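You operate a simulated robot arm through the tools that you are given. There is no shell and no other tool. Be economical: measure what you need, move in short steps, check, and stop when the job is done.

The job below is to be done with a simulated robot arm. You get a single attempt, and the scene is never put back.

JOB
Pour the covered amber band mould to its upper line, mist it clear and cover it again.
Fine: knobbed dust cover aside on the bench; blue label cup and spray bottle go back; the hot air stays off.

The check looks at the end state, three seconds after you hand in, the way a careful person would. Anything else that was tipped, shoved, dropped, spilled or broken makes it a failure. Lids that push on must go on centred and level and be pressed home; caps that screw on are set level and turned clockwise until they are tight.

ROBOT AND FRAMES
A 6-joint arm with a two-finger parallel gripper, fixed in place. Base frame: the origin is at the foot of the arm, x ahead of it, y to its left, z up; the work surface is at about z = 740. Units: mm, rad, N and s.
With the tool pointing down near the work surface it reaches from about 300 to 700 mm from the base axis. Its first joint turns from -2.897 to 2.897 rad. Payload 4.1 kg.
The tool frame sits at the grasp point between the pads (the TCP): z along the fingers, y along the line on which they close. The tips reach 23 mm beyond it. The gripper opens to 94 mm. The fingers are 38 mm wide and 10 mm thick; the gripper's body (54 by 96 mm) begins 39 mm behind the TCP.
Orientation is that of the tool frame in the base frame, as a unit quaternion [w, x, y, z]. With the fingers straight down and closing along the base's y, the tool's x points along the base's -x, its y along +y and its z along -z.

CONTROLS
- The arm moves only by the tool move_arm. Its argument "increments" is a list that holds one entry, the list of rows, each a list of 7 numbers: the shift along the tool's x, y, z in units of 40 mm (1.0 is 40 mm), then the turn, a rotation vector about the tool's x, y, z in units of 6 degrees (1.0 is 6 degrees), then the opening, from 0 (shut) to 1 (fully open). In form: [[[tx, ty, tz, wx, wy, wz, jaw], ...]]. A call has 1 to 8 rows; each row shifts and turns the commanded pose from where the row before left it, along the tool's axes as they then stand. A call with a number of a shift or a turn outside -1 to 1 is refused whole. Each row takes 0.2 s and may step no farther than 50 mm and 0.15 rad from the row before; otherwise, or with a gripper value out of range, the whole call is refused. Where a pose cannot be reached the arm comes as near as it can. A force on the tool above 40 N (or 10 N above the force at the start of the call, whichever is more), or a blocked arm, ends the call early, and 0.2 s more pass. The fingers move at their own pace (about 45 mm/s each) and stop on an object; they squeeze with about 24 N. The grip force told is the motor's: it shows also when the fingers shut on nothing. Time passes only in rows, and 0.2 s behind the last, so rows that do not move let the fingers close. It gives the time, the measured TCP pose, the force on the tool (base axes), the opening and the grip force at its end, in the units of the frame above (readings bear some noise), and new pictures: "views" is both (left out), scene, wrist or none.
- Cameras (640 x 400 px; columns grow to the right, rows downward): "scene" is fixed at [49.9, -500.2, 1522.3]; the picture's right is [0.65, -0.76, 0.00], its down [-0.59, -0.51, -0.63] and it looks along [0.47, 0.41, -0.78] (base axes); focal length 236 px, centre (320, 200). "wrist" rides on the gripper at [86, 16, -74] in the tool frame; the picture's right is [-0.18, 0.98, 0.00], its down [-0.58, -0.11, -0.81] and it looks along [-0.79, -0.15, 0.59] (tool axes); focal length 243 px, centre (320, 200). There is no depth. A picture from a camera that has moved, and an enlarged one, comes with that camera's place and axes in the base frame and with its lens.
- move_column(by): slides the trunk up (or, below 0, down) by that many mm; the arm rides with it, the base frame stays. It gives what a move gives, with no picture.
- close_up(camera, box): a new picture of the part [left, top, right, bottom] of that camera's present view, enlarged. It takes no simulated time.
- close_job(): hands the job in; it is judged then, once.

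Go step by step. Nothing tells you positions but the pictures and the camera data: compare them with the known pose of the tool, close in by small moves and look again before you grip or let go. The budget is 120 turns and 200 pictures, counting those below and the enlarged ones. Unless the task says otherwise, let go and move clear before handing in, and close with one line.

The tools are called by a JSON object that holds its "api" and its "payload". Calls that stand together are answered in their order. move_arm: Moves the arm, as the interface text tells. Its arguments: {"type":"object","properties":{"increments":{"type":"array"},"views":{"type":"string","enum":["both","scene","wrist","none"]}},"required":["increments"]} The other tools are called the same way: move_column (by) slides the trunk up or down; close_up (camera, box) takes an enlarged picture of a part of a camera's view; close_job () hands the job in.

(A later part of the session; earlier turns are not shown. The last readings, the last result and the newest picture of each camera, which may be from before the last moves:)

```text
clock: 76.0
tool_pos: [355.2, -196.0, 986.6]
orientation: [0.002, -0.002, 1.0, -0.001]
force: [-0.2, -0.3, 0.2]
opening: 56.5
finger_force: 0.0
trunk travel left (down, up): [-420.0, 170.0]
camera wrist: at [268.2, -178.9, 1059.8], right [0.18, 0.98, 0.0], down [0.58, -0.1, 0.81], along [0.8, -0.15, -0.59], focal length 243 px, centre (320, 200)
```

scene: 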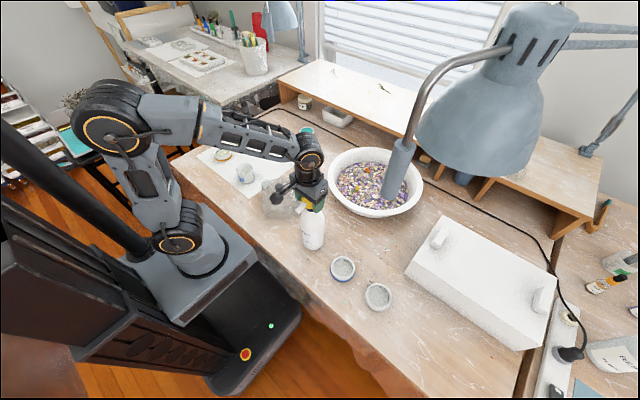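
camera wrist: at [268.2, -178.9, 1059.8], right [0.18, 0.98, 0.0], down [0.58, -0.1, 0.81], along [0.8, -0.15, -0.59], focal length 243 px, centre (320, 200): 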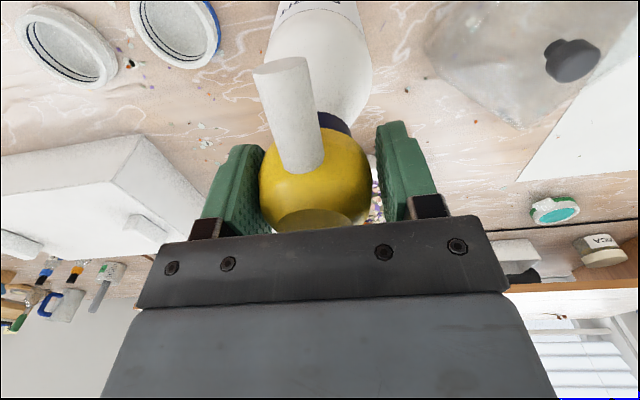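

Close gently on the bulb and watch the result.

{"api": "move_arm", "payload": {"increments": [[[0, 0, 0, 0, 0, 0, 0.5], [0, 0, 0, 0, 0, 0, 0.5]]], "views": "wrist"}}

{"api": "close_up", "payload": {"camera": "scene", "box": [260, 150, 360, 230]}}

```text
clock: 76.6
tool_pos: [354.7, -196.5, 987.0]
orientation: [0.001, -0.001, 1.0, -0.002]
force: [-0.6, -1.7, 0.3]
opening: 50.8
finger_force: 24.5
trunk travel left (down, up): [-420.0, 170.0]
camera wrist: at [268.2, -179.1, 1059.9], right [0.18, 0.98, 0.0], down [0.58, -0.1, 0.81], along [0.8, -0.15, -0.59], focal length 243 px, centre (320, 200)
```

wrist: 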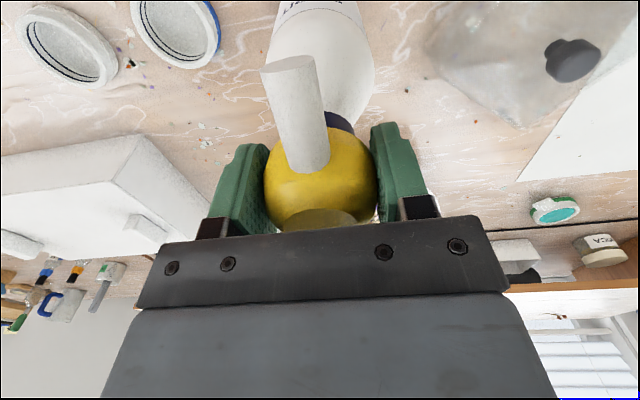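

```text
5.00 times, centred on (310, 190) of scene
camera zoom: at [49.9, -500.2, 1522.3], right [0.65, -0.76, 0.0], down [-0.59, -0.51, -0.63], along [0.47, 0.41, -0.78], focal length 1180 px, centre (370, 250)
```

zoom: 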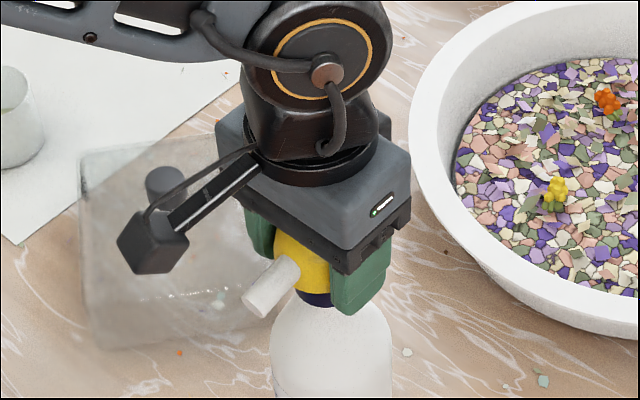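

Bulb gripped at 50.8 mm. Lift and check it hangs steady.

{"api": "move_arm", "payload": {"increments": [[[0, 0, -0.3, 0, 0, 0, 0.4], [0, 0, -0.6, 0, 0, 0, 0.4], [0, 0, -0.8, 0, 0, 0, 0.4], [0, 0, -0.8, 0, 0, 0, 0.4], [0, 0, -0.8, 0, 0, 0, 0.4], [0, 0, -0.4, 0, 0, 0, 0.4]]], "views": "both"}}

```text
clock: 78.0
tool_pos: [355.7, -197.8, 1133.9]
orientation: [0.001, -0.002, 1.0, -0.002]
force: [-0.3, 0.6, -3.1]
opening: 50.9
finger_force: 24.6
trunk travel left (down, up): [-420.0, 170.0]
camera wrist: at [268.9, -180.4, 1208.7], right [0.18, 0.98, 0.0], down [0.58, -0.1, 0.81], along [0.79, -0.15, -0.59], focal length 243 px, centre (320, 200)
```

scene: 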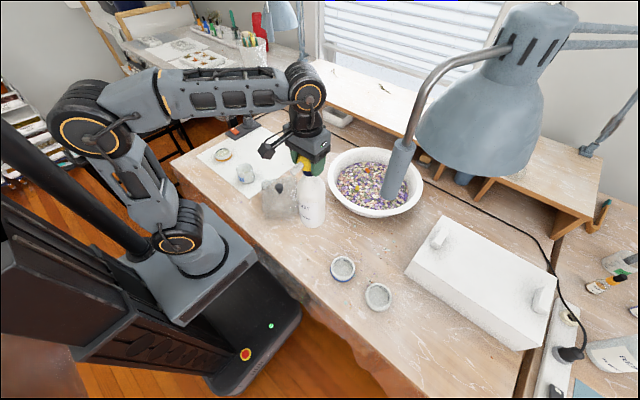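
wrist: 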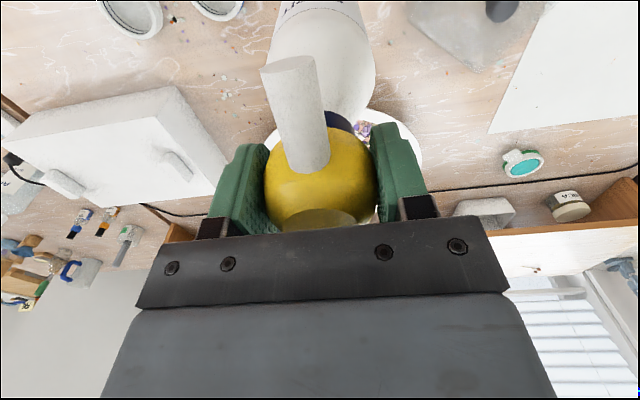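

The bottle hangs steady. Carry it high over to the far right of the mould, turning so the nozzle will face the mould.

{"api": "move_arm", "payload": {"increments": [[[-0.12, 0.45, 0, 0, 0, 0, 0.4], [-0.2, 0.75, 0, 0, 0, 0, 0.4], [-0.225, 0.885, 0, 0, 0, 0, 0.4], [-0.225, 0.885, 0, 0, 0, 0, 0.4], [-0.225, 0.885, 0, 0, 0, 0, 0.4], [-0.225, 0.885, 0, 0, 0, 0, 0.4], [-0.225, 0.885, 0, 0, 0, 0, 0.4], [-0.225, 0.885, 0, 0, 0, 0, 0.4]]], "views": "none"}}

{"api": "move_arm", "payload": {"increments": [[[-0.225, 0.885, 0, 0, 0, 0.9, 0.4], [-0.141, 0.902, 0, 0, 0, 0.9, 0.4], [-0.055, 0.911, 0, 0, 0, 0.9, 0.4], [0.031, 0.913, 0, 0, 0, 0.9, 0.4], [0.117, 0.906, 0, 0, 0, 0.9, 0.4], [0.201, 0.89, 0, 0, 0, 0.9, 0.4], [0.284, 0.868, 0, 0, 0, 0.9, 0.4], [0.365, 0.837, 0, 0, 0, 0.9, 0.4]]], "views": "both"}}

```text
clock: 79.8
tool_pos: [420.0, 63.3, 1132.1]
orientation: [0.002, -0.002, 1.0, -0.002]
force: [0.0, 0.0, -4.2]
opening: 50.9
finger_force: 24.1
trunk travel left (down, up): [-420.0, 170.0]
```

```text
clock: 81.6
tool_pos: [492.0, 348.6, 1133.3]
orientation: [0.001, 0.367, 0.93, -0.002]
force: [0.6, 0.7, -3.6]
opening: 50.9
finger_force: 23.6
trunk travel left (down, up): [-420.0, 170.0]
camera wrist: at [439.4, 420.9, 1206.4], right [0.81, 0.59, 0.0], down [0.35, -0.47, 0.81], along [0.48, -0.65, -0.59], focal length 243 px, centre (320, 200)
```

scene: 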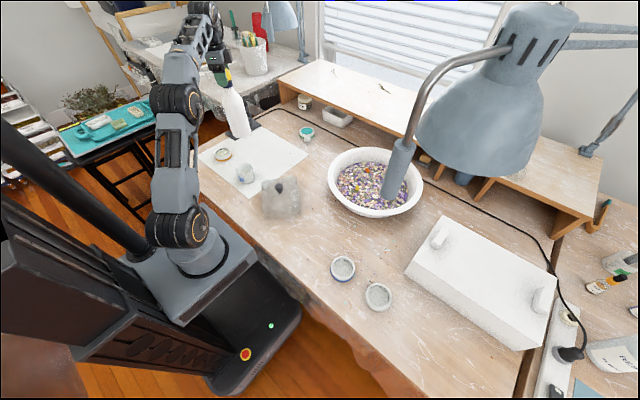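
wrist: 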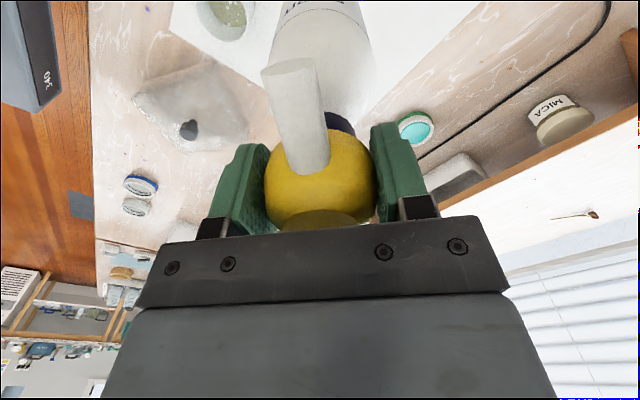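

Start tilting the nozzle down; check that the bottle follows the hand.

{"api": "move_arm", "payload": {"increments": [[[0, 0, 0, 0, -0.6, 0, 0.4], [0, 0, 0, 0, -0.9, 0, 0.4], [0, 0, 0, 0, -0.9, 0, 0.4], [0, 0, 0, 0, -0.9, 0, 0.4], [0, 0, 0, 0, -0.7, 0, 0.4]]], "views": "both"}}

```text
clock: 82.8
tool_pos: [490.5, 348.6, 1135.9]
orientation: [0.196, 0.358, 0.909, -0.078]
force: [0.0, -0.1, -3.2]
opening: 50.8
finger_force: 23.7
trunk travel left (down, up): [-420.0, 170.0]
camera wrist: at [422.1, 436.2, 1165.9], right [0.79, 0.6, 0.08], down [0.07, -0.21, 0.97], along [0.6, -0.77, -0.21], focal length 243 px, centre (320, 200)
```

scene: 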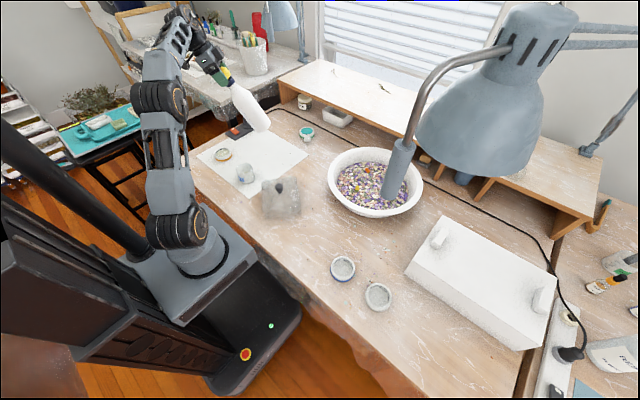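
wrist: 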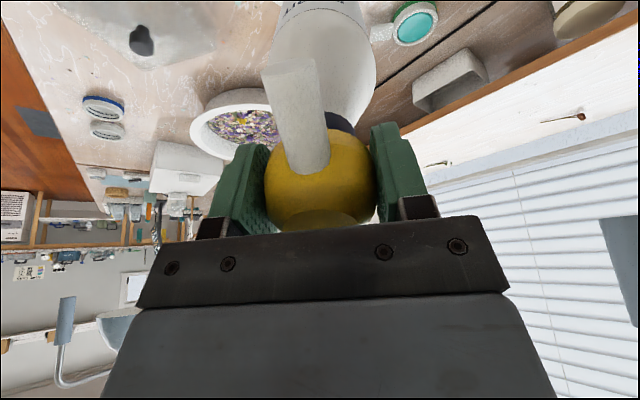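

Bottle follows rigidly. Tilt to 55° and shift over the aiming line.

{"api": "move_arm", "payload": {"increments": [[[0, 0, 0, 0, -0.9, 0, 0.4], [0, 0, 0, 0, -0.9, 0, 0.4], [0, 0, 0, 0, -0.9, 0, 0.4], [0, 0, 0, 0, -0.9, 0, 0.4], [0, 0, 0, 0, -0.9, 0, 0.4], [0, 0, 0, 0, -0.67, 0, 0.4], [-0.05, 0.51, 0.07, 0, 0, 0, 0.4], [0, 0, 0, 0, 0, 0, 0.4]]], "views": "scene"}}

```text
clock: 84.6
tool_pos: [508.4, 360.8, 1133.8]
orientation: [0.432, 0.325, 0.824, -0.171]
force: [0.0, 0.3, -2.5]
opening: 50.8
finger_force: 23.6
trunk travel left (down, up): [-420.0, 170.0]
```

scene: 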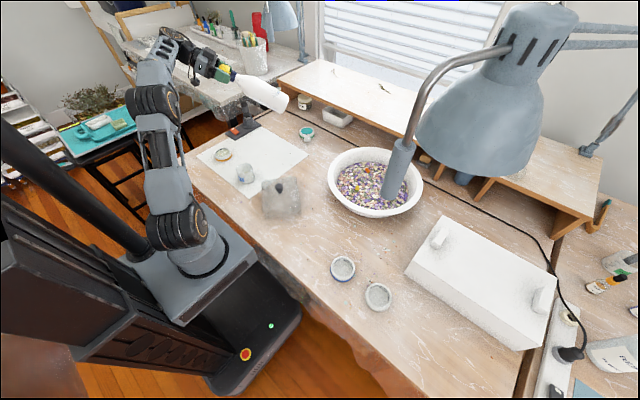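

{"api": "move_column", "payload": {"by": -120}}

{"api": "close_up", "payload": {"camera": "scene", "box": [150, 50, 340, 200]}}

```text
clock: 86.1
tool_pos: [506.1, 361.4, 1013.2]
orientation: [0.432, 0.324, 0.824, -0.17]
force: [-0.2, -0.3, -3.5]
opening: 50.8
finger_force: 24.2
trunk travel left (down, up): [-300.0, 290.0]
```

```text
2.67 times, centred on (245, 125) of scene
camera zoom: at [49.9, -500.2, 1522.3], right [0.65, -0.76, 0.0], down [-0.59, -0.51, -0.63], along [0.47, 0.41, -0.78], focal length 629 px, centre (520, 400)
```

zoom: 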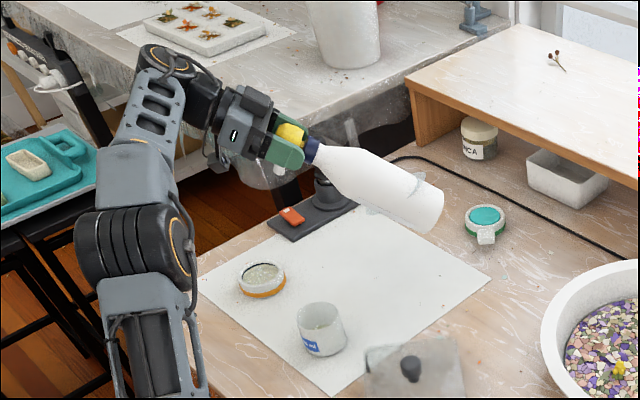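

{"api": "move_column", "payload": {"by": -68}}

{"api": "close_up", "payload": {"camera": "scene", "box": [180, 90, 300, 180]}}

```text
clock: 87.2
tool_pos: [507.6, 360.4, 945.3]
orientation: [0.432, 0.324, 0.824, -0.169]
force: [0.4, -0.1, -2.6]
opening: 50.6
finger_force: 23.9
trunk travel left (down, up): [-232.0, 358.0]
```

```text
4.44 times, centred on (240, 135) of scene
camera zoom: at [49.9, -500.2, 1522.3], right [0.65, -0.76, 0.0], down [-0.59, -0.51, -0.63], along [0.47, 0.41, -0.78], focal length 1049 px, centre (676, 489)
```

zoom: 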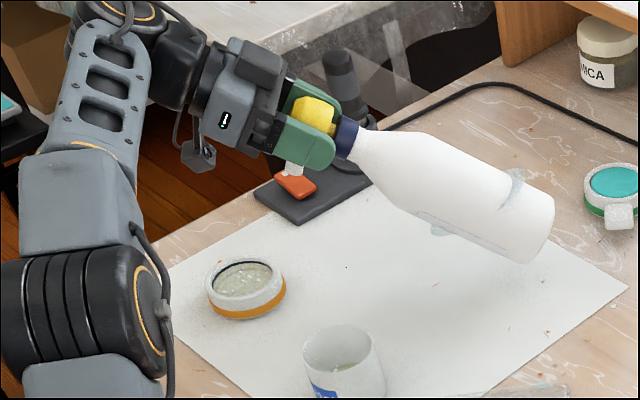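

Aimed at the mould. Try a full squeeze of the bulb and look for mist.

{"api": "move_arm", "payload": {"increments": [[[0, 0, 0, 0, 0, 0, 0], [0, 0, 0, 0, 0, 0, 0], [0, 0, 0, 0, 0, 0, 0]]], "views": "wrist"}}

{"api": "close_up", "payload": {"camera": "scene", "box": [200, 110, 270, 170]}}

```text
clock: 88.0
tool_pos: [507.0, 360.5, 945.7]
orientation: [0.432, 0.325, 0.824, -0.171]
force: [-0.4, -0.6, -3.1]
opening: 50.7
finger_force: 24.2
trunk travel left (down, up): [-232.0, 358.0]
camera wrist: at [437.7, 449.3, 916.1], right [0.75, 0.65, 0.15], down [-0.32, 0.15, 0.94], along [0.58, -0.75, 0.32], focal length 243 px, centre (320, 200)
```

wrist: 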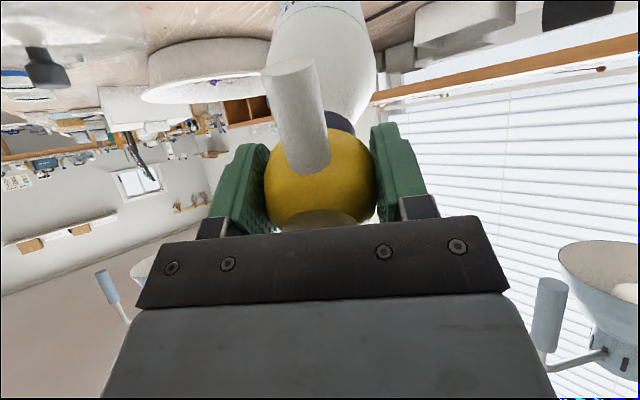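

```text
6.67 times, centred on (235, 140) of scene
camera zoom: at [49.9, -500.2, 1522.3], right [0.65, -0.76, 0.0], down [-0.59, -0.51, -0.63], along [0.47, 0.41, -0.78], focal length 1573 px, centre (887, 600)
```

zoom: 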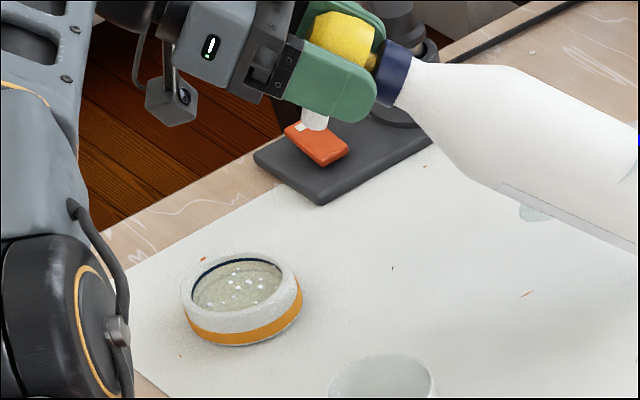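

No visible mist yet. I zoom on the mould and on the head to understand the mechanism.

{"api": "close_up", "payload": {"camera": "scene", "box": [210, 140, 236, 165]}}

{"api": "close_up", "payload": {"camera": "scene", "box": [224, 105, 254, 127]}}

{"api": "close_up", "payload": {"camera": "wrist", "box": [220, 40, 420, 240]}}

```text
16.00 times, centred on (223, 152) of scene
camera zoom: at [49.9, -500.2, 1522.3], right [0.65, -0.76, 0.0], down [-0.59, -0.51, -0.63], along [0.47, 0.41, -0.78], focal length 3776 px, centre (1872, 960)
```

zoom: 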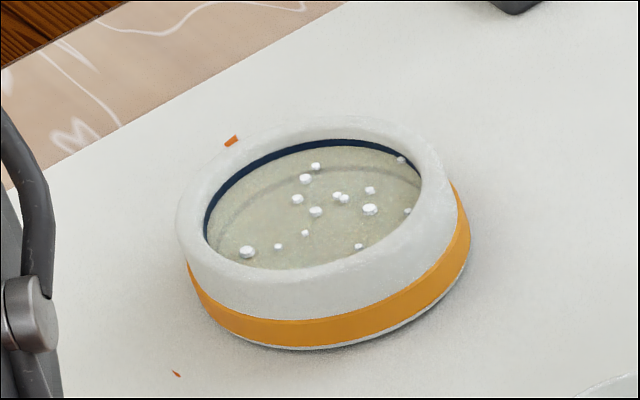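

```text
16.00 times, centred on (239, 116) of scene
camera zoom: at [49.9, -500.2, 1522.3], right [0.65, -0.76, 0.0], down [-0.59, -0.51, -0.63], along [0.47, 0.41, -0.78], focal length 3776 px, centre (1616, 1544)
```

zoom: 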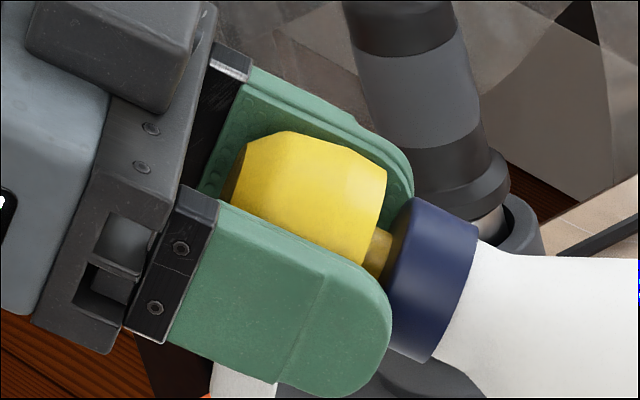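

```text
2.00 times, centred on (320, 140) of wrist
camera zoom: at [437.7, 449.3, 916.1], right [0.75, 0.65, 0.15], down [-0.32, 0.15, 0.94], along [0.58, -0.75, 0.32], focal length 485 px, centre (320, 320)
```

zoom: 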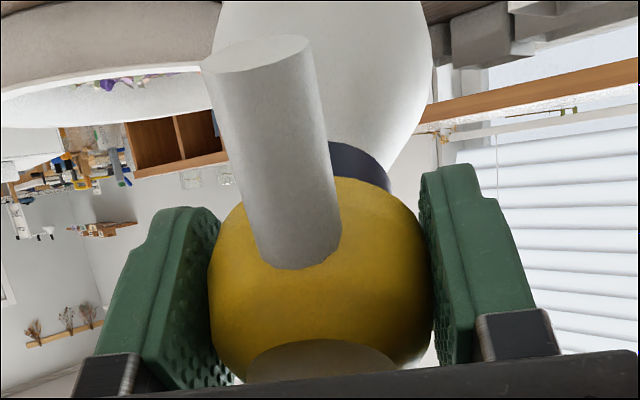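

It is a press pump: the yellow head sits on a stem and must be pressed down toward the bottle. I'll set the bottle upright on the sheet facing the mould about 200 mm away and press the head.

{"api": "move_column", "payload": {"by": 250}}

{"api": "move_arm", "payload": {"increments": [[[0, 0, 0, 0, 0.7, 0, 0.4], [0, 0, 0, 0, 0.95, 0, 0.4], [0, 0, 0, 0, 0.95, 0, 0.4], [0, 0, 0, 0, 0.95, 0, 0.4], [0, 0, 0, 0, 0.95, 0, 0.4], [0, 0, 0, 0, 0.95, 0, 0.4], [0, 0, 0, 0, 0.95, 0, 0.4], [0, 0, 0, 0, 0.95, 0, 0.4]]], "views": "none"}}

{"api": "move_arm", "payload": {"increments": [[[0, 0, 0, 0, 0.95, 0, 0.4], [0, 0, 0, 0, 0.87, 0, 0.4], [0, 0, 0.5, 0, 0, 0, 0.4], [0, 0, 0.8, 0, 0, 0, 0.4], [0, 0, 0.8, 0, 0, 0, 0.4], [0, 0, 0.7, 0, 0, 0, 0.4], [0, 0, 0.4, 0, 0, 0, 0.4], [0, 0, 0, 0, 0, 0, 0.4]]], "views": "both"}}

```text
clock: 90.5
tool_pos: [506.9, 361.0, 1196.4]
orientation: [0.431, 0.325, 0.824, -0.171]
force: [0.7, 0.8, -2.9]
opening: 51.0
finger_force: 24.1
trunk travel left (down, up): [-482.0, 108.0]
```

```text
clock: 92.3
tool_pos: [507.4, 360.8, 1195.1]
orientation: [0.09, 0.365, 0.926, -0.035]
force: [-0.1, 0.4, -3.8]
opening: 50.6
finger_force: 24.0
trunk travel left (down, up): [-482.0, 108.0]
```

```text
clock: 94.1
tool_pos: [507.1, 358.2, 1065.6]
orientation: [0.003, 0.367, 0.93, -0.001]
force: [0.2, 0.5, -3.6]
opening: 50.6
finger_force: 24.1
out of reach, approached as far as the arm can: row 1
trunk travel left (down, up): [-482.0, 108.0]
camera wrist: at [454.7, 430.9, 1139.3], right [0.81, 0.59, 0.0], down [0.35, -0.47, 0.81], along [0.48, -0.65, -0.59], focal length 243 px, centre (320, 200)
```

scene: 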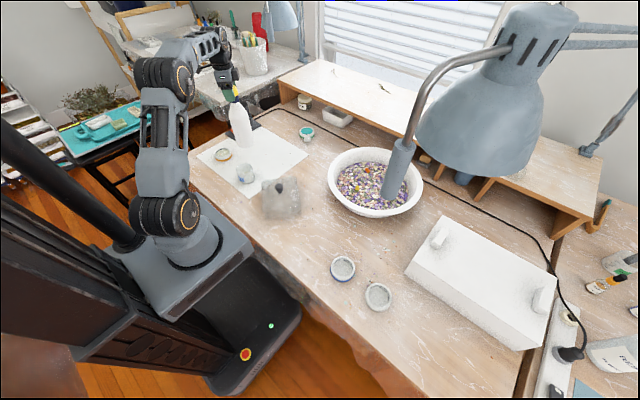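
wrist: 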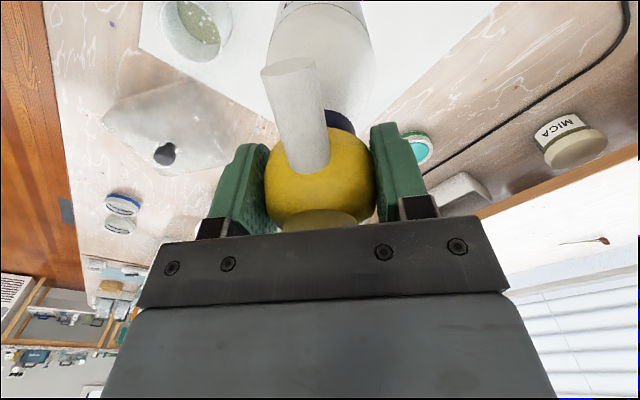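

{"api": "move_arm", "payload": {"increments": [[[-0.5, 0, 0, 0, 0, 0, 0.4], [-0.8, 0, 0, 0, 0, 0, 0.4], [-0.57, 0, 0, 0, 0, 0, 0.4], [0, 0, 0, 0, 0, 0, 0.4]]], "views": "none"}}

{"api": "move_column", "payload": {"by": -70}}

{"api": "close_up", "payload": {"camera": "scene", "box": [180, 80, 340, 190]}}

```text
clock: 95.1
tool_pos: [560.2, 309.7, 1067.5]
orientation: [0.003, 0.367, 0.93, -0.001]
force: [-0.2, -0.1, -2.3]
opening: 50.7
finger_force: 24.2
trunk travel left (down, up): [-482.0, 108.0]
```

```text
clock: 96.2
tool_pos: [559.5, 310.0, 996.1]
orientation: [0.002, 0.366, 0.93, -0.001]
force: [0.7, -0.6, -2.4]
opening: 50.8
finger_force: 24.2
trunk travel left (down, up): [-412.0, 178.0]
```

```text
3.64 times, centred on (260, 135) of scene
camera zoom: at [49.9, -500.2, 1522.3], right [0.65, -0.76, 0.0], down [-0.59, -0.51, -0.63], along [0.47, 0.41, -0.78], focal length 858 px, centre (538, 436)
```

zoom: 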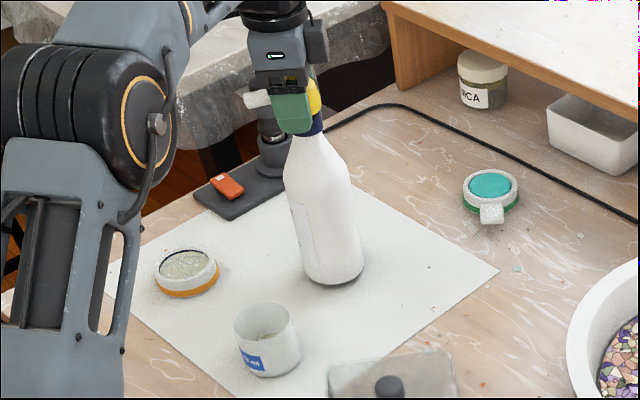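

Bottle upright facing the mould. Lower to contact.

{"api": "move_arm", "payload": {"increments": [[[0, 0, 0.15, 0, 0, 0, 0.4], [0, 0, 0.06, 0, 0, 0, 0.4], [0, 0, 0.03, 0, 0, 0, 0.4], [0, 0, 0, 0, 0, 0, 0.4]]], "views": "none"}}

```text
clock: 97.2
tool_pos: [561.5, 310.2, 988.2]
orientation: [0.002, 0.367, 0.93, 0.0]
force: [0.7, 3.1, 1.2]
opening: 50.8
finger_force: 24.0
trunk travel left (down, up): [-412.0, 178.0]
```

{"api": "move_arm", "payload": {"increments": [[[0, 0, 0.06, 0, 0, 0, 0.4], [0, 0, 0.06, 0, 0, 0, 0.4]]], "views": "none"}}

{"api": "close_up", "payload": {"camera": "scene", "box": [180, 80, 340, 190]}}

```text
clock: 97.8
tool_pos: [560.7, 309.2, 982.9]
orientation: [0.004, 0.367, 0.93, -0.001]
force: [1.5, 2.8, 4.3]
opening: 50.8
finger_force: 23.8
trunk travel left (down, up): [-412.0, 178.0]
```

```text
3.64 times, centred on (260, 135) of scene
camera zoom: at [49.9, -500.2, 1522.3], right [0.65, -0.76, 0.0], down [-0.59, -0.51, -0.63], along [0.47, 0.41, -0.78], focal length 858 px, centre (538, 436)
```

zoom: 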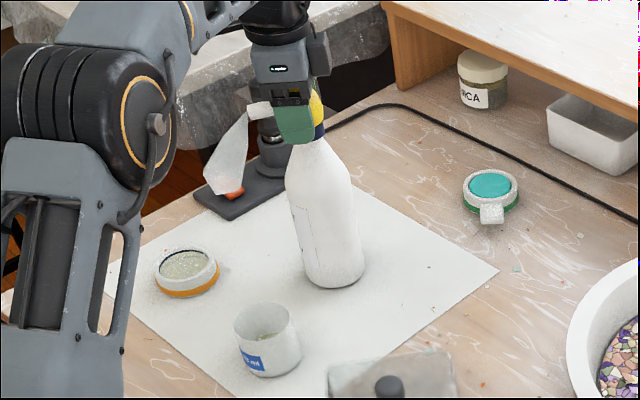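

A mist cone comes out aimed downward at the mould. Check the mould's surface.

{"api": "close_up", "payload": {"camera": "scene", "box": [210, 140, 236, 165]}}

{"api": "close_up", "payload": {"camera": "scene", "box": [210, 90, 290, 165]}}

```text
16.00 times, centred on (223, 152) of scene
camera zoom: at [49.9, -500.2, 1522.3], right [0.65, -0.76, 0.0], down [-0.59, -0.51, -0.63], along [0.47, 0.41, -0.78], focal length 3776 px, centre (1872, 960)
```

zoom: 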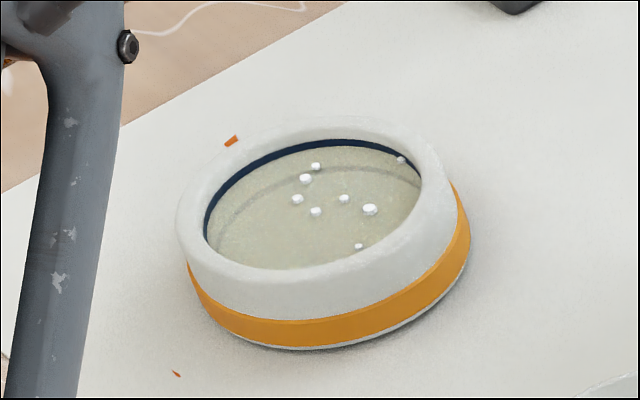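

```text
5.33 times, centred on (250, 128) of scene
camera zoom: at [49.9, -500.2, 1522.3], right [0.65, -0.76, 0.0], down [-0.59, -0.51, -0.63], along [0.47, 0.41, -0.78], focal length 1258 px, centre (693, 587)
```

zoom: 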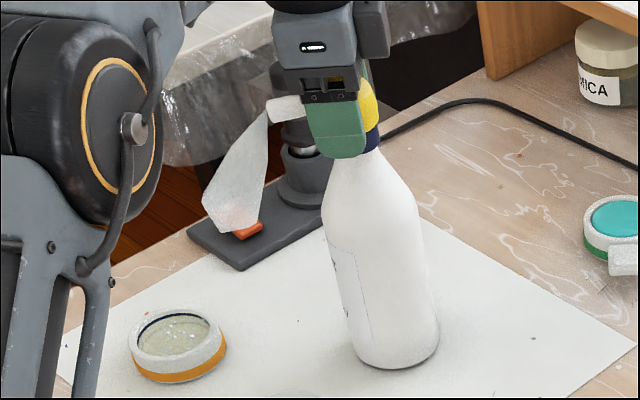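

Bubbles are vanishing. Hold the press a little longer.

{"api": "move_arm", "payload": {"increments": [[[0, 0, 0, 0, 0, 0, 0.4], [0, 0, 0, 0, 0, 0, 0.4]]], "views": "none"}}

{"api": "close_up", "payload": {"camera": "scene", "box": [210, 140, 236, 165]}}

```text
clock: 98.4
tool_pos: [560.8, 309.6, 983.0]
orientation: [0.002, 0.366, 0.931, 0.0]
force: [1.8, 1.2, 4.8]
opening: 50.9
finger_force: 23.8
trunk travel left (down, up): [-412.0, 178.0]
```

```text
16.00 times, centred on (223, 152) of scene
camera zoom: at [49.9, -500.2, 1522.3], right [0.65, -0.76, 0.0], down [-0.59, -0.51, -0.63], along [0.47, 0.41, -0.78], focal length 3776 px, centre (1872, 960)
```

zoom: 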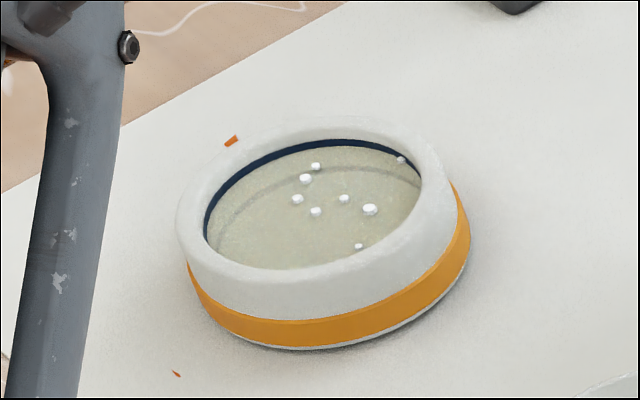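

One puff per stroke. Release and press again.

{"api": "move_arm", "payload": {"increments": [[[0, 0, -0.1, 0, 0, 0, 0.4], [0, 0, -0.05, 0, 0, 0, 0.4], [0, 0, 0, 0, 0, 0, 0.4], [0, 0, 0.07, 0, 0, 0, 0.4], [0, 0, 0.08, 0, 0, 0, 0.4]]], "views": "none"}}

{"api": "close_up", "payload": {"camera": "scene", "box": [210, 140, 236, 165]}}

```text
clock: 99.6
tool_pos: [560.4, 309.8, 984.2]
orientation: [0.003, 0.367, 0.93, 0.0]
force: [-1.0, 0.9, 3.9]
opening: 50.7
finger_force: 24.4
trunk travel left (down, up): [-412.0, 178.0]
```

```text
16.00 times, centred on (223, 152) of scene
camera zoom: at [49.9, -500.2, 1522.3], right [0.65, -0.76, 0.0], down [-0.59, -0.51, -0.63], along [0.47, 0.41, -0.78], focal length 3776 px, centre (1872, 960)
```

zoom: 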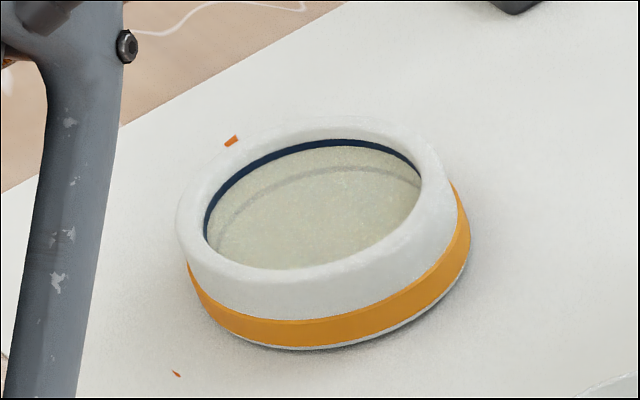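

The resin is clear. Lift the bottle and carry it back to its place.

{"api": "move_arm", "payload": {"increments": [[[0, 0, -0.1, 0, 0, 0, 0.4], [0, 0, -0.15, 0, 0, 0, 0.4], [0, 0, -0.3, 0, 0, 0, 0.4]]], "views": "none"}}

{"api": "move_column", "payload": {"by": 130}}

{"api": "move_arm", "payload": {"increments": [[[-0.15, -0.4, 0, 0, 0, -0.5, 0.4], [-0.27, -0.81, 0, 0, 0, -0.895, 0.4], [-0.19, -0.83, 0, 0, 0, -0.895, 0.4], [-0.11, -0.845, 0, 0, 0, -0.895, 0.4], [-0.03, -0.852, 0, 0, 0, -0.895, 0.4], [0.05, -0.85, 0, 0, 0, -0.895, 0.4], [0.13, -0.84, 0, 0, 0, -0.895, 0.4], [0.21, -0.825, 0, 0, 0, -0.895, 0.4]]], "views": "both"}}

```text
clock: 100.4
tool_pos: [561.2, 309.0, 1004.6]
orientation: [0.002, 0.367, 0.93, -0.002]
force: [-0.4, 0.1, -3.7]
opening: 50.7
finger_force: 24.0
trunk travel left (down, up): [-412.0, 178.0]
```

```text
clock: 102.0
tool_pos: [561.5, 308.2, 1134.7]
orientation: [0.002, 0.368, 0.93, -0.001]
force: [-0.9, -0.1, -3.0]
opening: 50.7
finger_force: 23.5
trunk travel left (down, up): [-542.0, 48.0]
```

```text
clock: 103.8
tool_pos: [464.3, 68.8, 1136.1]
orientation: [0.002, 0.02, 1.0, -0.002]
force: [0.5, 0.1, -3.3]
opening: 50.7
finger_force: 24.3
trunk travel left (down, up): [-542.0, 48.0]
camera wrist: at [377.8, 89.3, 1209.5], right [0.22, 0.97, 0.0], down [0.57, -0.13, 0.81], along [0.79, -0.18, -0.59], focal length 243 px, centre (320, 200)
```

scene: 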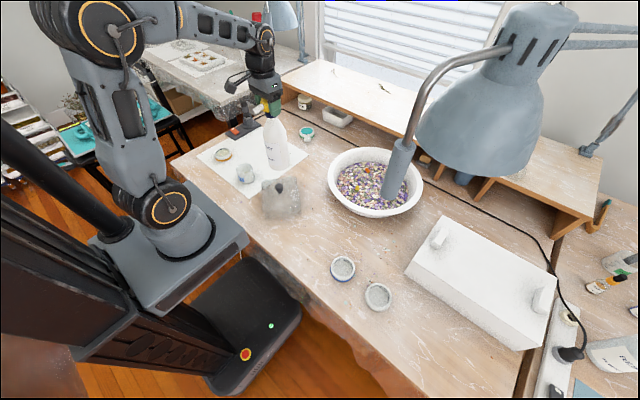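
wrist: 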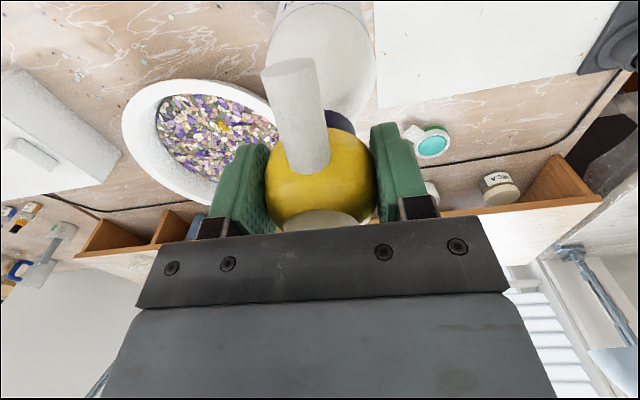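

{"api": "move_arm", "payload": {"increments": [[[0.36, -0.86, 0, 0, 0, -0.38, 0.4], [0.38, -0.93, 0, 0, 0, 0, 0.4], [0.38, -0.93, 0, 0, 0, 0, 0.4], [0.38, -0.93, 0, 0, 0, 0, 0.4], [0.38, -0.93, 0, 0, 0, 0, 0.4], [0.36, -0.87, 0, 0, 0, 0, 0.4], [0.3, -0.72, 0, 0, 0, 0, 0.4], [0.2, -0.46, 0, 0, 0, 0, 0.4]]], "views": "none"}}

{"api": "move_column", "payload": {"by": -130}}

{"api": "close_up", "payload": {"camera": "scene", "box": [250, 150, 370, 270]}}

```text
clock: 105.6
tool_pos: [352.8, -193.4, 1135.6]
orientation: [0.001, 0.002, 1.0, -0.002]
force: [0.5, -0.2, -2.5]
opening: 50.7
finger_force: 24.2
trunk travel left (down, up): [-542.0, 48.0]
```

```text
clock: 107.2
tool_pos: [353.2, -194.2, 1007.1]
orientation: [0.002, 0.001, 1.0, -0.001]
force: [0.4, -0.1, -2.8]
opening: 50.6
finger_force: 23.9
trunk travel left (down, up): [-412.0, 178.0]
```

```text
3.33 times, centred on (310, 210) of scene
camera zoom: at [49.9, -500.2, 1522.3], right [0.65, -0.76, 0.0], down [-0.59, -0.51, -0.63], along [0.47, 0.41, -0.78], focal length 787 px, centre (353, 167)
```

zoom: 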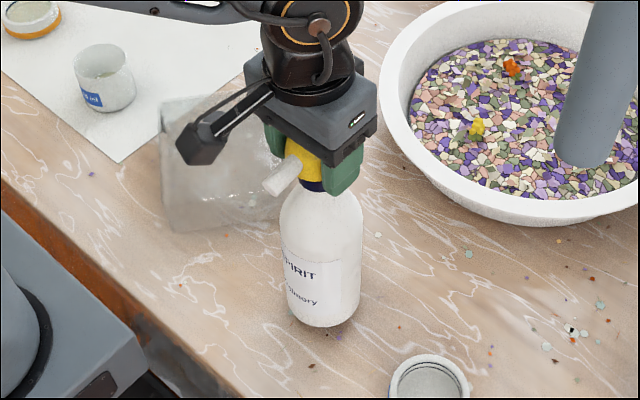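

{"api": "move_arm", "payload": {"increments": [[[-0.03, -0.05, 0.2, 0, 0, 0, 0.4], [0, 0, 0.15, 0, 0, 0, 0.4], [0, 0, 0.1, 0, 0, 0, 0.4], [0, 0, 0.03, 0, 0, 0, 0.4], [0, 0, 0, 0, 0, 0, 0.4]]], "views": "none"}}

```text
clock: 108.4
tool_pos: [353.4, -197.1, 987.5]
orientation: [0.003, 0.001, 1.0, -0.003]
force: [1.1, 0.3, 1.3]
opening: 50.6
finger_force: 24.2
trunk travel left (down, up): [-412.0, 178.0]
```

Bottle is down. Release and rise clear.

{"api": "move_arm", "payload": {"increments": [[[0, 0, 0, 0, 0, 0, 0.7], [0, 0, 0, 0, 0, 0, 1], [0, 0, 0, 0, 0, 0, 1], [0, 0, -0.4, 0, 0, 0, 1], [0, 0, -0.8, 0, 0, 0, 1], [0, 0, -0.9, 0, 0, 0, 1], [0, 0, -0.5, 0, 0, 0, 1]]], "views": "both"}}

```text
clock: 110.0
tool_pos: [352.4, -194.9, 1090.5]
orientation: [0.002, 0.001, 1.0, -0.002]
force: [-0.3, 0.4, 0.7]
opening: 94.0
finger_force: 0.1
trunk travel left (down, up): [-412.0, 178.0]
camera wrist: at [265.9, -178.4, 1163.1], right [0.19, 0.98, 0.0], down [0.58, -0.11, 0.81], along [0.79, -0.15, -0.59], focal length 243 px, centre (320, 200)
```

scene: 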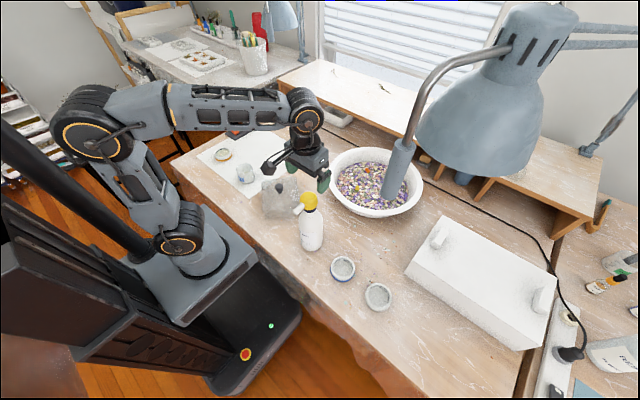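
wrist: 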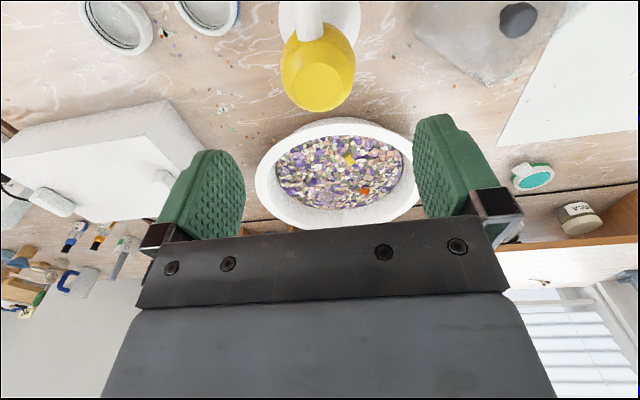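

Bottle is back in place. Go back to the cover.

{"api": "move_arm", "payload": {"increments": [[[-0.29, 0.91, 0, 0, 0, 0, 1], [-0.29, 0.91, 0, 0, 0, 0, 1], [-0.29, 0.91, 0, 0, 0, 0, 1], [-0.29, 0.91, 0, 0, 0, 0, 1], [-0.29, 0.91, 0, 0, 0, -0.66, 1], [-0.35, 0.89, 0, 0, 0, -0.66, 1], [0, 0, 0, 0, 0, 0, 1]]], "views": "none"}}

{"api": "move_column", "payload": {"by": -130}}

{"api": "close_up", "payload": {"camera": "wrist", "box": [160, 0, 480, 240]}}

{"api": "close_up", "payload": {"camera": "scene", "box": [248, 180, 472, 320]}}

```text
clock: 111.6
tool_pos: [423.7, 23.6, 1092.9]
orientation: [0.001, -0.068, 0.998, -0.001]
force: [0.1, -0.3, -0.2]
opening: 93.9
finger_force: 0.1
trunk travel left (down, up): [-412.0, 178.0]
```

```text
clock: 113.2
tool_pos: [424.0, 22.6, 964.8]
orientation: [0.001, -0.068, 0.998, -0.002]
force: [-0.5, -0.9, -0.2]
opening: 94.0
finger_force: 0.0
trunk travel left (down, up): [-282.0, 308.0]
```

```text
1.67 times, centred on (320, 120) of wrist
camera zoom: at [336.2, 28.5, 1036.4], right [0.05, 1.0, 0.0], down [0.59, -0.03, 0.81], along [0.81, -0.04, -0.59], focal length 404 px, centre (320, 333)
```

zoom: 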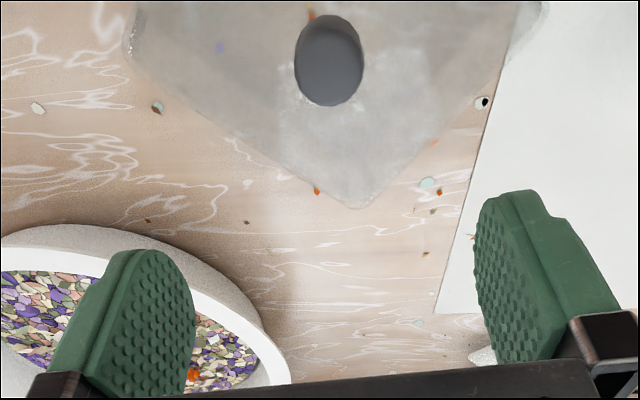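

```text
2.86 times, centred on (360, 250) of scene
camera zoom: at [49.9, -500.2, 1522.3], right [0.65, -0.76, 0.0], down [-0.59, -0.51, -0.63], along [0.47, 0.41, -0.78], focal length 674 px, centre (206, 57)
```

zoom: 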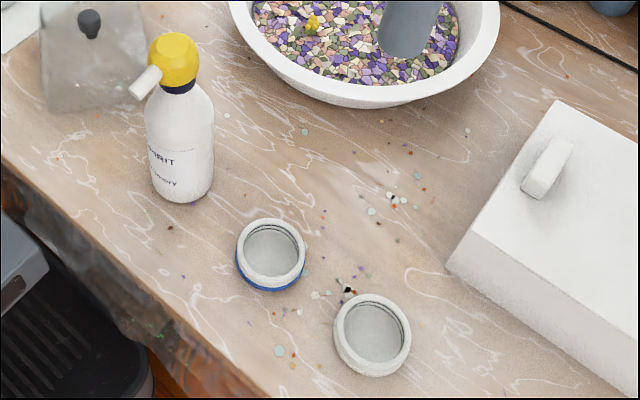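

Knob is where expected. Descend to grip it.

{"api": "move_arm", "payload": {"increments": [[[0.02, 0.04, 0.8, 0, 0, 0, 1], [0, 0, 0.8, 0, 0, 0, 1], [0, 0, 0.8, 0, 0, 0, 1], [0, 0, 0.6, 0, 0, 0, 1], [0, 0, 0.35, 0, 0, 0, 1], [0, 0, 0.1, 0, 0, 0, 1], [0, 0, 0, 0, 0, 0, 1]]], "views": "wrist"}}

```text
clock: 114.8
tool_pos: [424.4, 23.4, 824.4]
orientation: [0.002, -0.068, 0.998, -0.001]
force: [0.2, -0.6, 0.0]
opening: 93.9
finger_force: 0.0
trunk travel left (down, up): [-282.0, 308.0]
camera wrist: at [336.7, 30.0, 897.4], right [0.05, 1.0, 0.0], down [0.59, -0.03, 0.81], along [0.81, -0.04, -0.59], focal length 243 px, centre (320, 200)
```

wrist: 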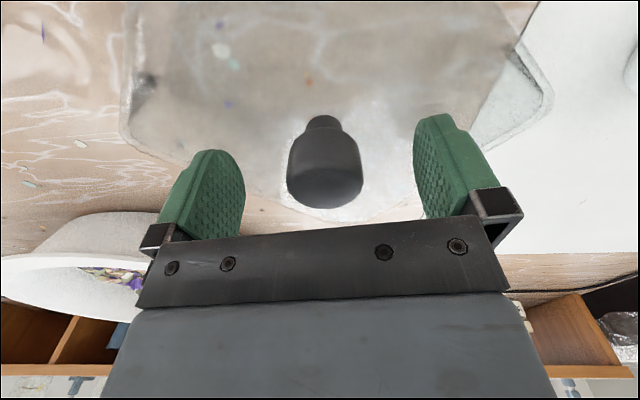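

{"api": "move_arm", "payload": {"increments": [[[0, 0.08, 0, 0, 0, 0, 0.8], [0, 0, 0, 0, 0, 0, 0.2], [0, 0, 0, 0, 0, 0, 0.2], [0, 0, 0, 0, 0, 0, 0.2], [0, 0, 0, 0, 0, 0, 0.2]]], "views": "wrist"}}

```text
clock: 116.0
tool_pos: [425.2, 27.3, 824.2]
orientation: [0.002, -0.068, 0.998, -0.001]
force: [0.3, -0.3, 0.2]
opening: 30.7
finger_force: 23.8
trunk travel left (down, up): [-282.0, 308.0]
camera wrist: at [336.0, 32.8, 897.6], right [0.05, 1.0, 0.0], down [0.59, -0.03, 0.81], along [0.81, -0.04, -0.59], focal length 243 px, centre (320, 200)
```

wrist: 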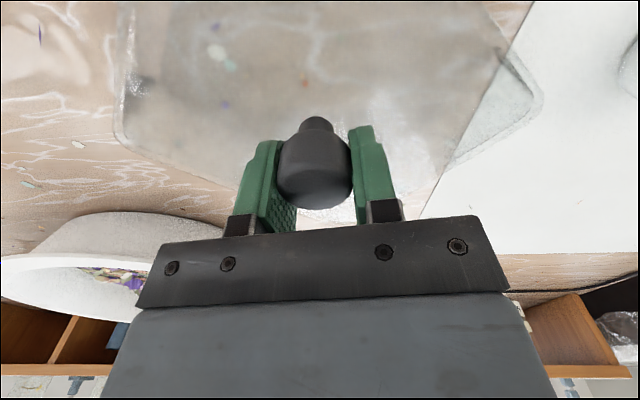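

Knob gripped. Lift and retrace the path toward the mould.

{"api": "move_arm", "payload": {"increments": [[[0, 0, -0.3, 0, 0, 0, 0.2], [0, 0, -0.6, 0, 0, 0, 0.2], [0, 0, -0.8, 0, 0, 0, 0.2], [0, 0, -0.8, 0, 0, 0, 0.2], [0, 0, -0.6, 0, 0, 0, 0.2]]], "views": "none"}}

{"api": "move_arm", "payload": {"increments": [[[0.3, 0.919, 0, 0, 0, -0.833, 0.2], [0.218, 0.942, 0, 0, 0, -0.833, 0.2], [0.136, 0.957, 0, 0, 0, -0.833, 0.2], [0.051, 0.966, 0, 0, 0, -0.833, 0.2], [-0.032, 0.966, 0, 0, 0, -0.833, 0.2], [-0.117, 0.961, 0, 0, 0, -0.833, 0.2], [-0.2, 0.947, 0, 0, 0, -0.833, 0.2], [-0.282, 0.925, 0, 0, 0, -0.833, 0.2]]], "views": "both"}}

```text
clock: 117.2
tool_pos: [422.3, 26.8, 951.2]
orientation: [0.001, -0.068, 0.998, -0.002]
force: [1.0, 0.0, -1.1]
opening: 30.6
finger_force: 24.4
trunk travel left (down, up): [-282.0, 308.0]
```

```text
clock: 119.0
tool_pos: [286.4, 303.6, 944.3]
orientation: [0.001, -0.405, 0.914, -0.003]
force: [-0.4, -0.8, -0.3]
opening: 30.8
finger_force: 23.6
trunk travel left (down, up): [-282.0, 308.0]
camera wrist: at [216.4, 252.8, 1017.8], right [-0.6, 0.8, -0.01], down [0.47, 0.36, 0.81], along [0.64, 0.49, -0.59], focal length 243 px, centre (320, 200)
```

scene: 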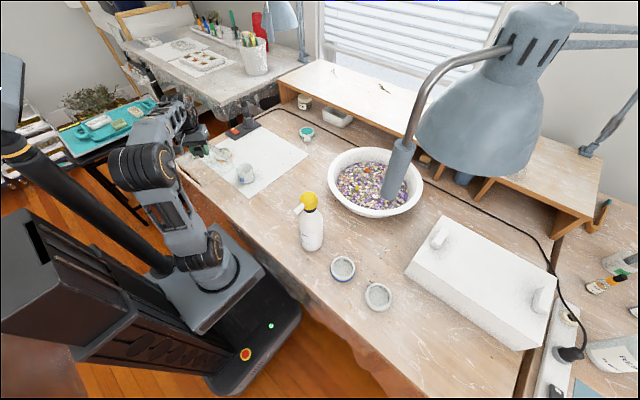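
wrist: 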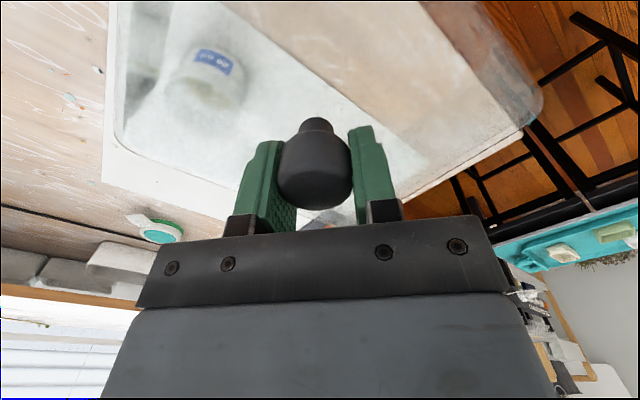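

{"api": "move_arm", "payload": {"increments": [[[-0.7, -0.02, 0, 0, 0, 0, 0.2], [-1, -0.02, 0, 0, 0, 0, 0.2], [-1, 0, 0, 0, 0, 0, 0.2], [-1, 0, 0, 0, 0, 0, 0.2], [-0.9, 0, 0, 0, 0, 0, 0.2], [-0.48, 0, 0, 0, 0, 0, 0.2], [0, 0, 0.5, 0, 0, 0, 0.2], [0, 0, 0.4, 0, 0, 0, 0.2]]], "views": "wrist"}}

{"api": "close_up", "payload": {"camera": "scene", "box": [180, 100, 290, 200]}}

```text
clock: 120.8
tool_pos: [426.9, 454.3, 910.5]
orientation: [0.001, -0.405, 0.914, -0.003]
force: [-0.1, 0.4, -0.4]
opening: 30.7
finger_force: 24.1
trunk travel left (down, up): [-282.0, 308.0]
camera wrist: at [356.3, 403.0, 983.9], right [-0.6, 0.8, -0.01], down [0.47, 0.36, 0.81], along [0.64, 0.49, -0.59], focal length 243 px, centre (320, 200)
```

wrist: 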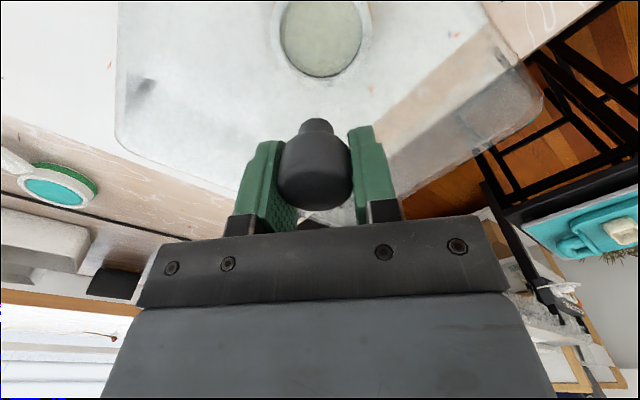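

```text
4.00 times, centred on (235, 150) of scene
camera zoom: at [49.9, -500.2, 1522.3], right [0.65, -0.76, 0.0], down [-0.59, -0.51, -0.63], along [0.47, 0.41, -0.78], focal length 944 px, centre (660, 400)
```

zoom: 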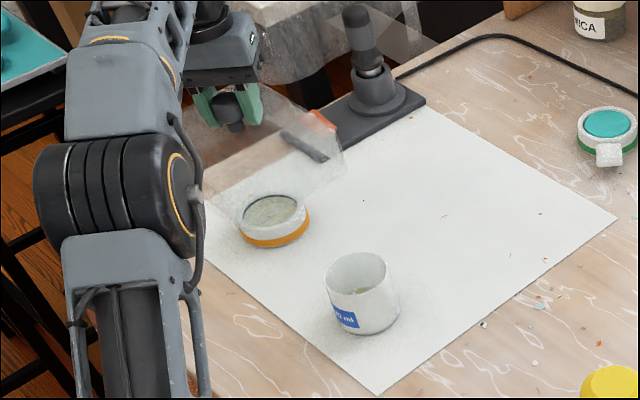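

Mould is centred under the cover within a few mm. Small correction, then lower.

{"api": "move_arm", "payload": {"increments": [[[0.1, 0.04, 0, 0, 0, 0, 0.2], [0, 0, 0.5, 0, 0, 0, 0.2], [0, 0, 0.6, 0, 0, 0, 0.2], [0, 0, 0.5, 0, 0, 0, 0.2], [0, 0, 0.3, 0, 0, 0, 0.2], [0, 0, 0, 0, 0, 0, 0.2]]], "views": "wrist"}}

{"api": "close_up", "payload": {"camera": "scene", "box": [180, 100, 290, 200]}}

```text
clock: 122.2
tool_pos: [424.2, 454.3, 835.0]
orientation: [0.001, -0.406, 0.914, -0.003]
force: [0.9, -0.4, -0.8]
opening: 30.9
finger_force: 24.2
trunk travel left (down, up): [-282.0, 308.0]
camera wrist: at [353.8, 402.3, 909.1], right [-0.6, 0.8, -0.01], down [0.47, 0.36, 0.81], along [0.64, 0.48, -0.59], focal length 243 px, centre (320, 200)
```

wrist: 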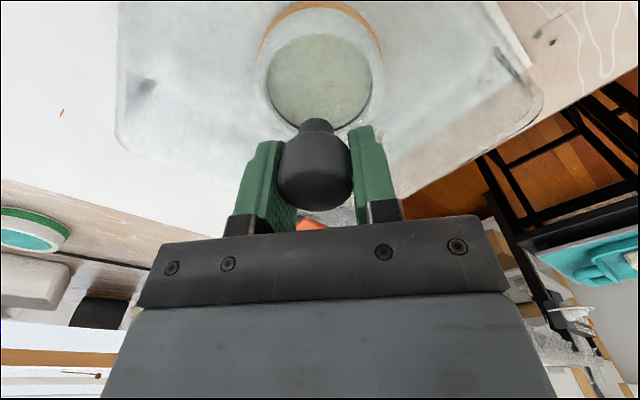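

```text
4.00 times, centred on (235, 150) of scene
camera zoom: at [49.9, -500.2, 1522.3], right [0.65, -0.76, 0.0], down [-0.59, -0.51, -0.63], along [0.47, 0.41, -0.78], focal length 944 px, centre (660, 400)
```

zoom: 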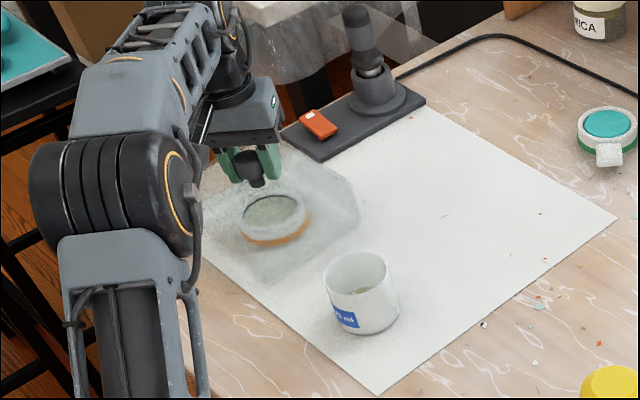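

Cover encloses the mould. Lower the last ~9 mm to contact.

{"api": "move_arm", "payload": {"increments": [[[0, 0, 0.12, 0, 0, 0, 0.2], [0, 0, 0.06, 0, 0, 0, 0.2], [0, 0, 0.03, 0, 0, 0, 0.2], [0, 0, 0, 0, 0, 0, 0.2]]], "views": "none"}}

```text
clock: 123.2
tool_pos: [423.1, 452.8, 826.9]
orientation: [0.001, -0.405, 0.914, -0.002]
force: [0.4, 0.7, -1.2]
opening: 30.6
finger_force: 23.9
trunk travel left (down, up): [-282.0, 308.0]
```

{"api": "move_arm", "payload": {"increments": [[[0, 0, 0.03, 0, 0, 0, 0.2], [0, 0, 0.03, 0, 0, 0, 0.2], [0, 0, 0, 0, 0, 0, 0.2]]], "views": "none"}}

```text
clock: 124.0
tool_pos: [421.4, 452.8, 825.8]
orientation: [0.003, -0.406, 0.914, -0.002]
force: [-1.0, -1.5, 7.1]
opening: 30.8
finger_force: 24.0
trunk travel left (down, up): [-282.0, 308.0]
```

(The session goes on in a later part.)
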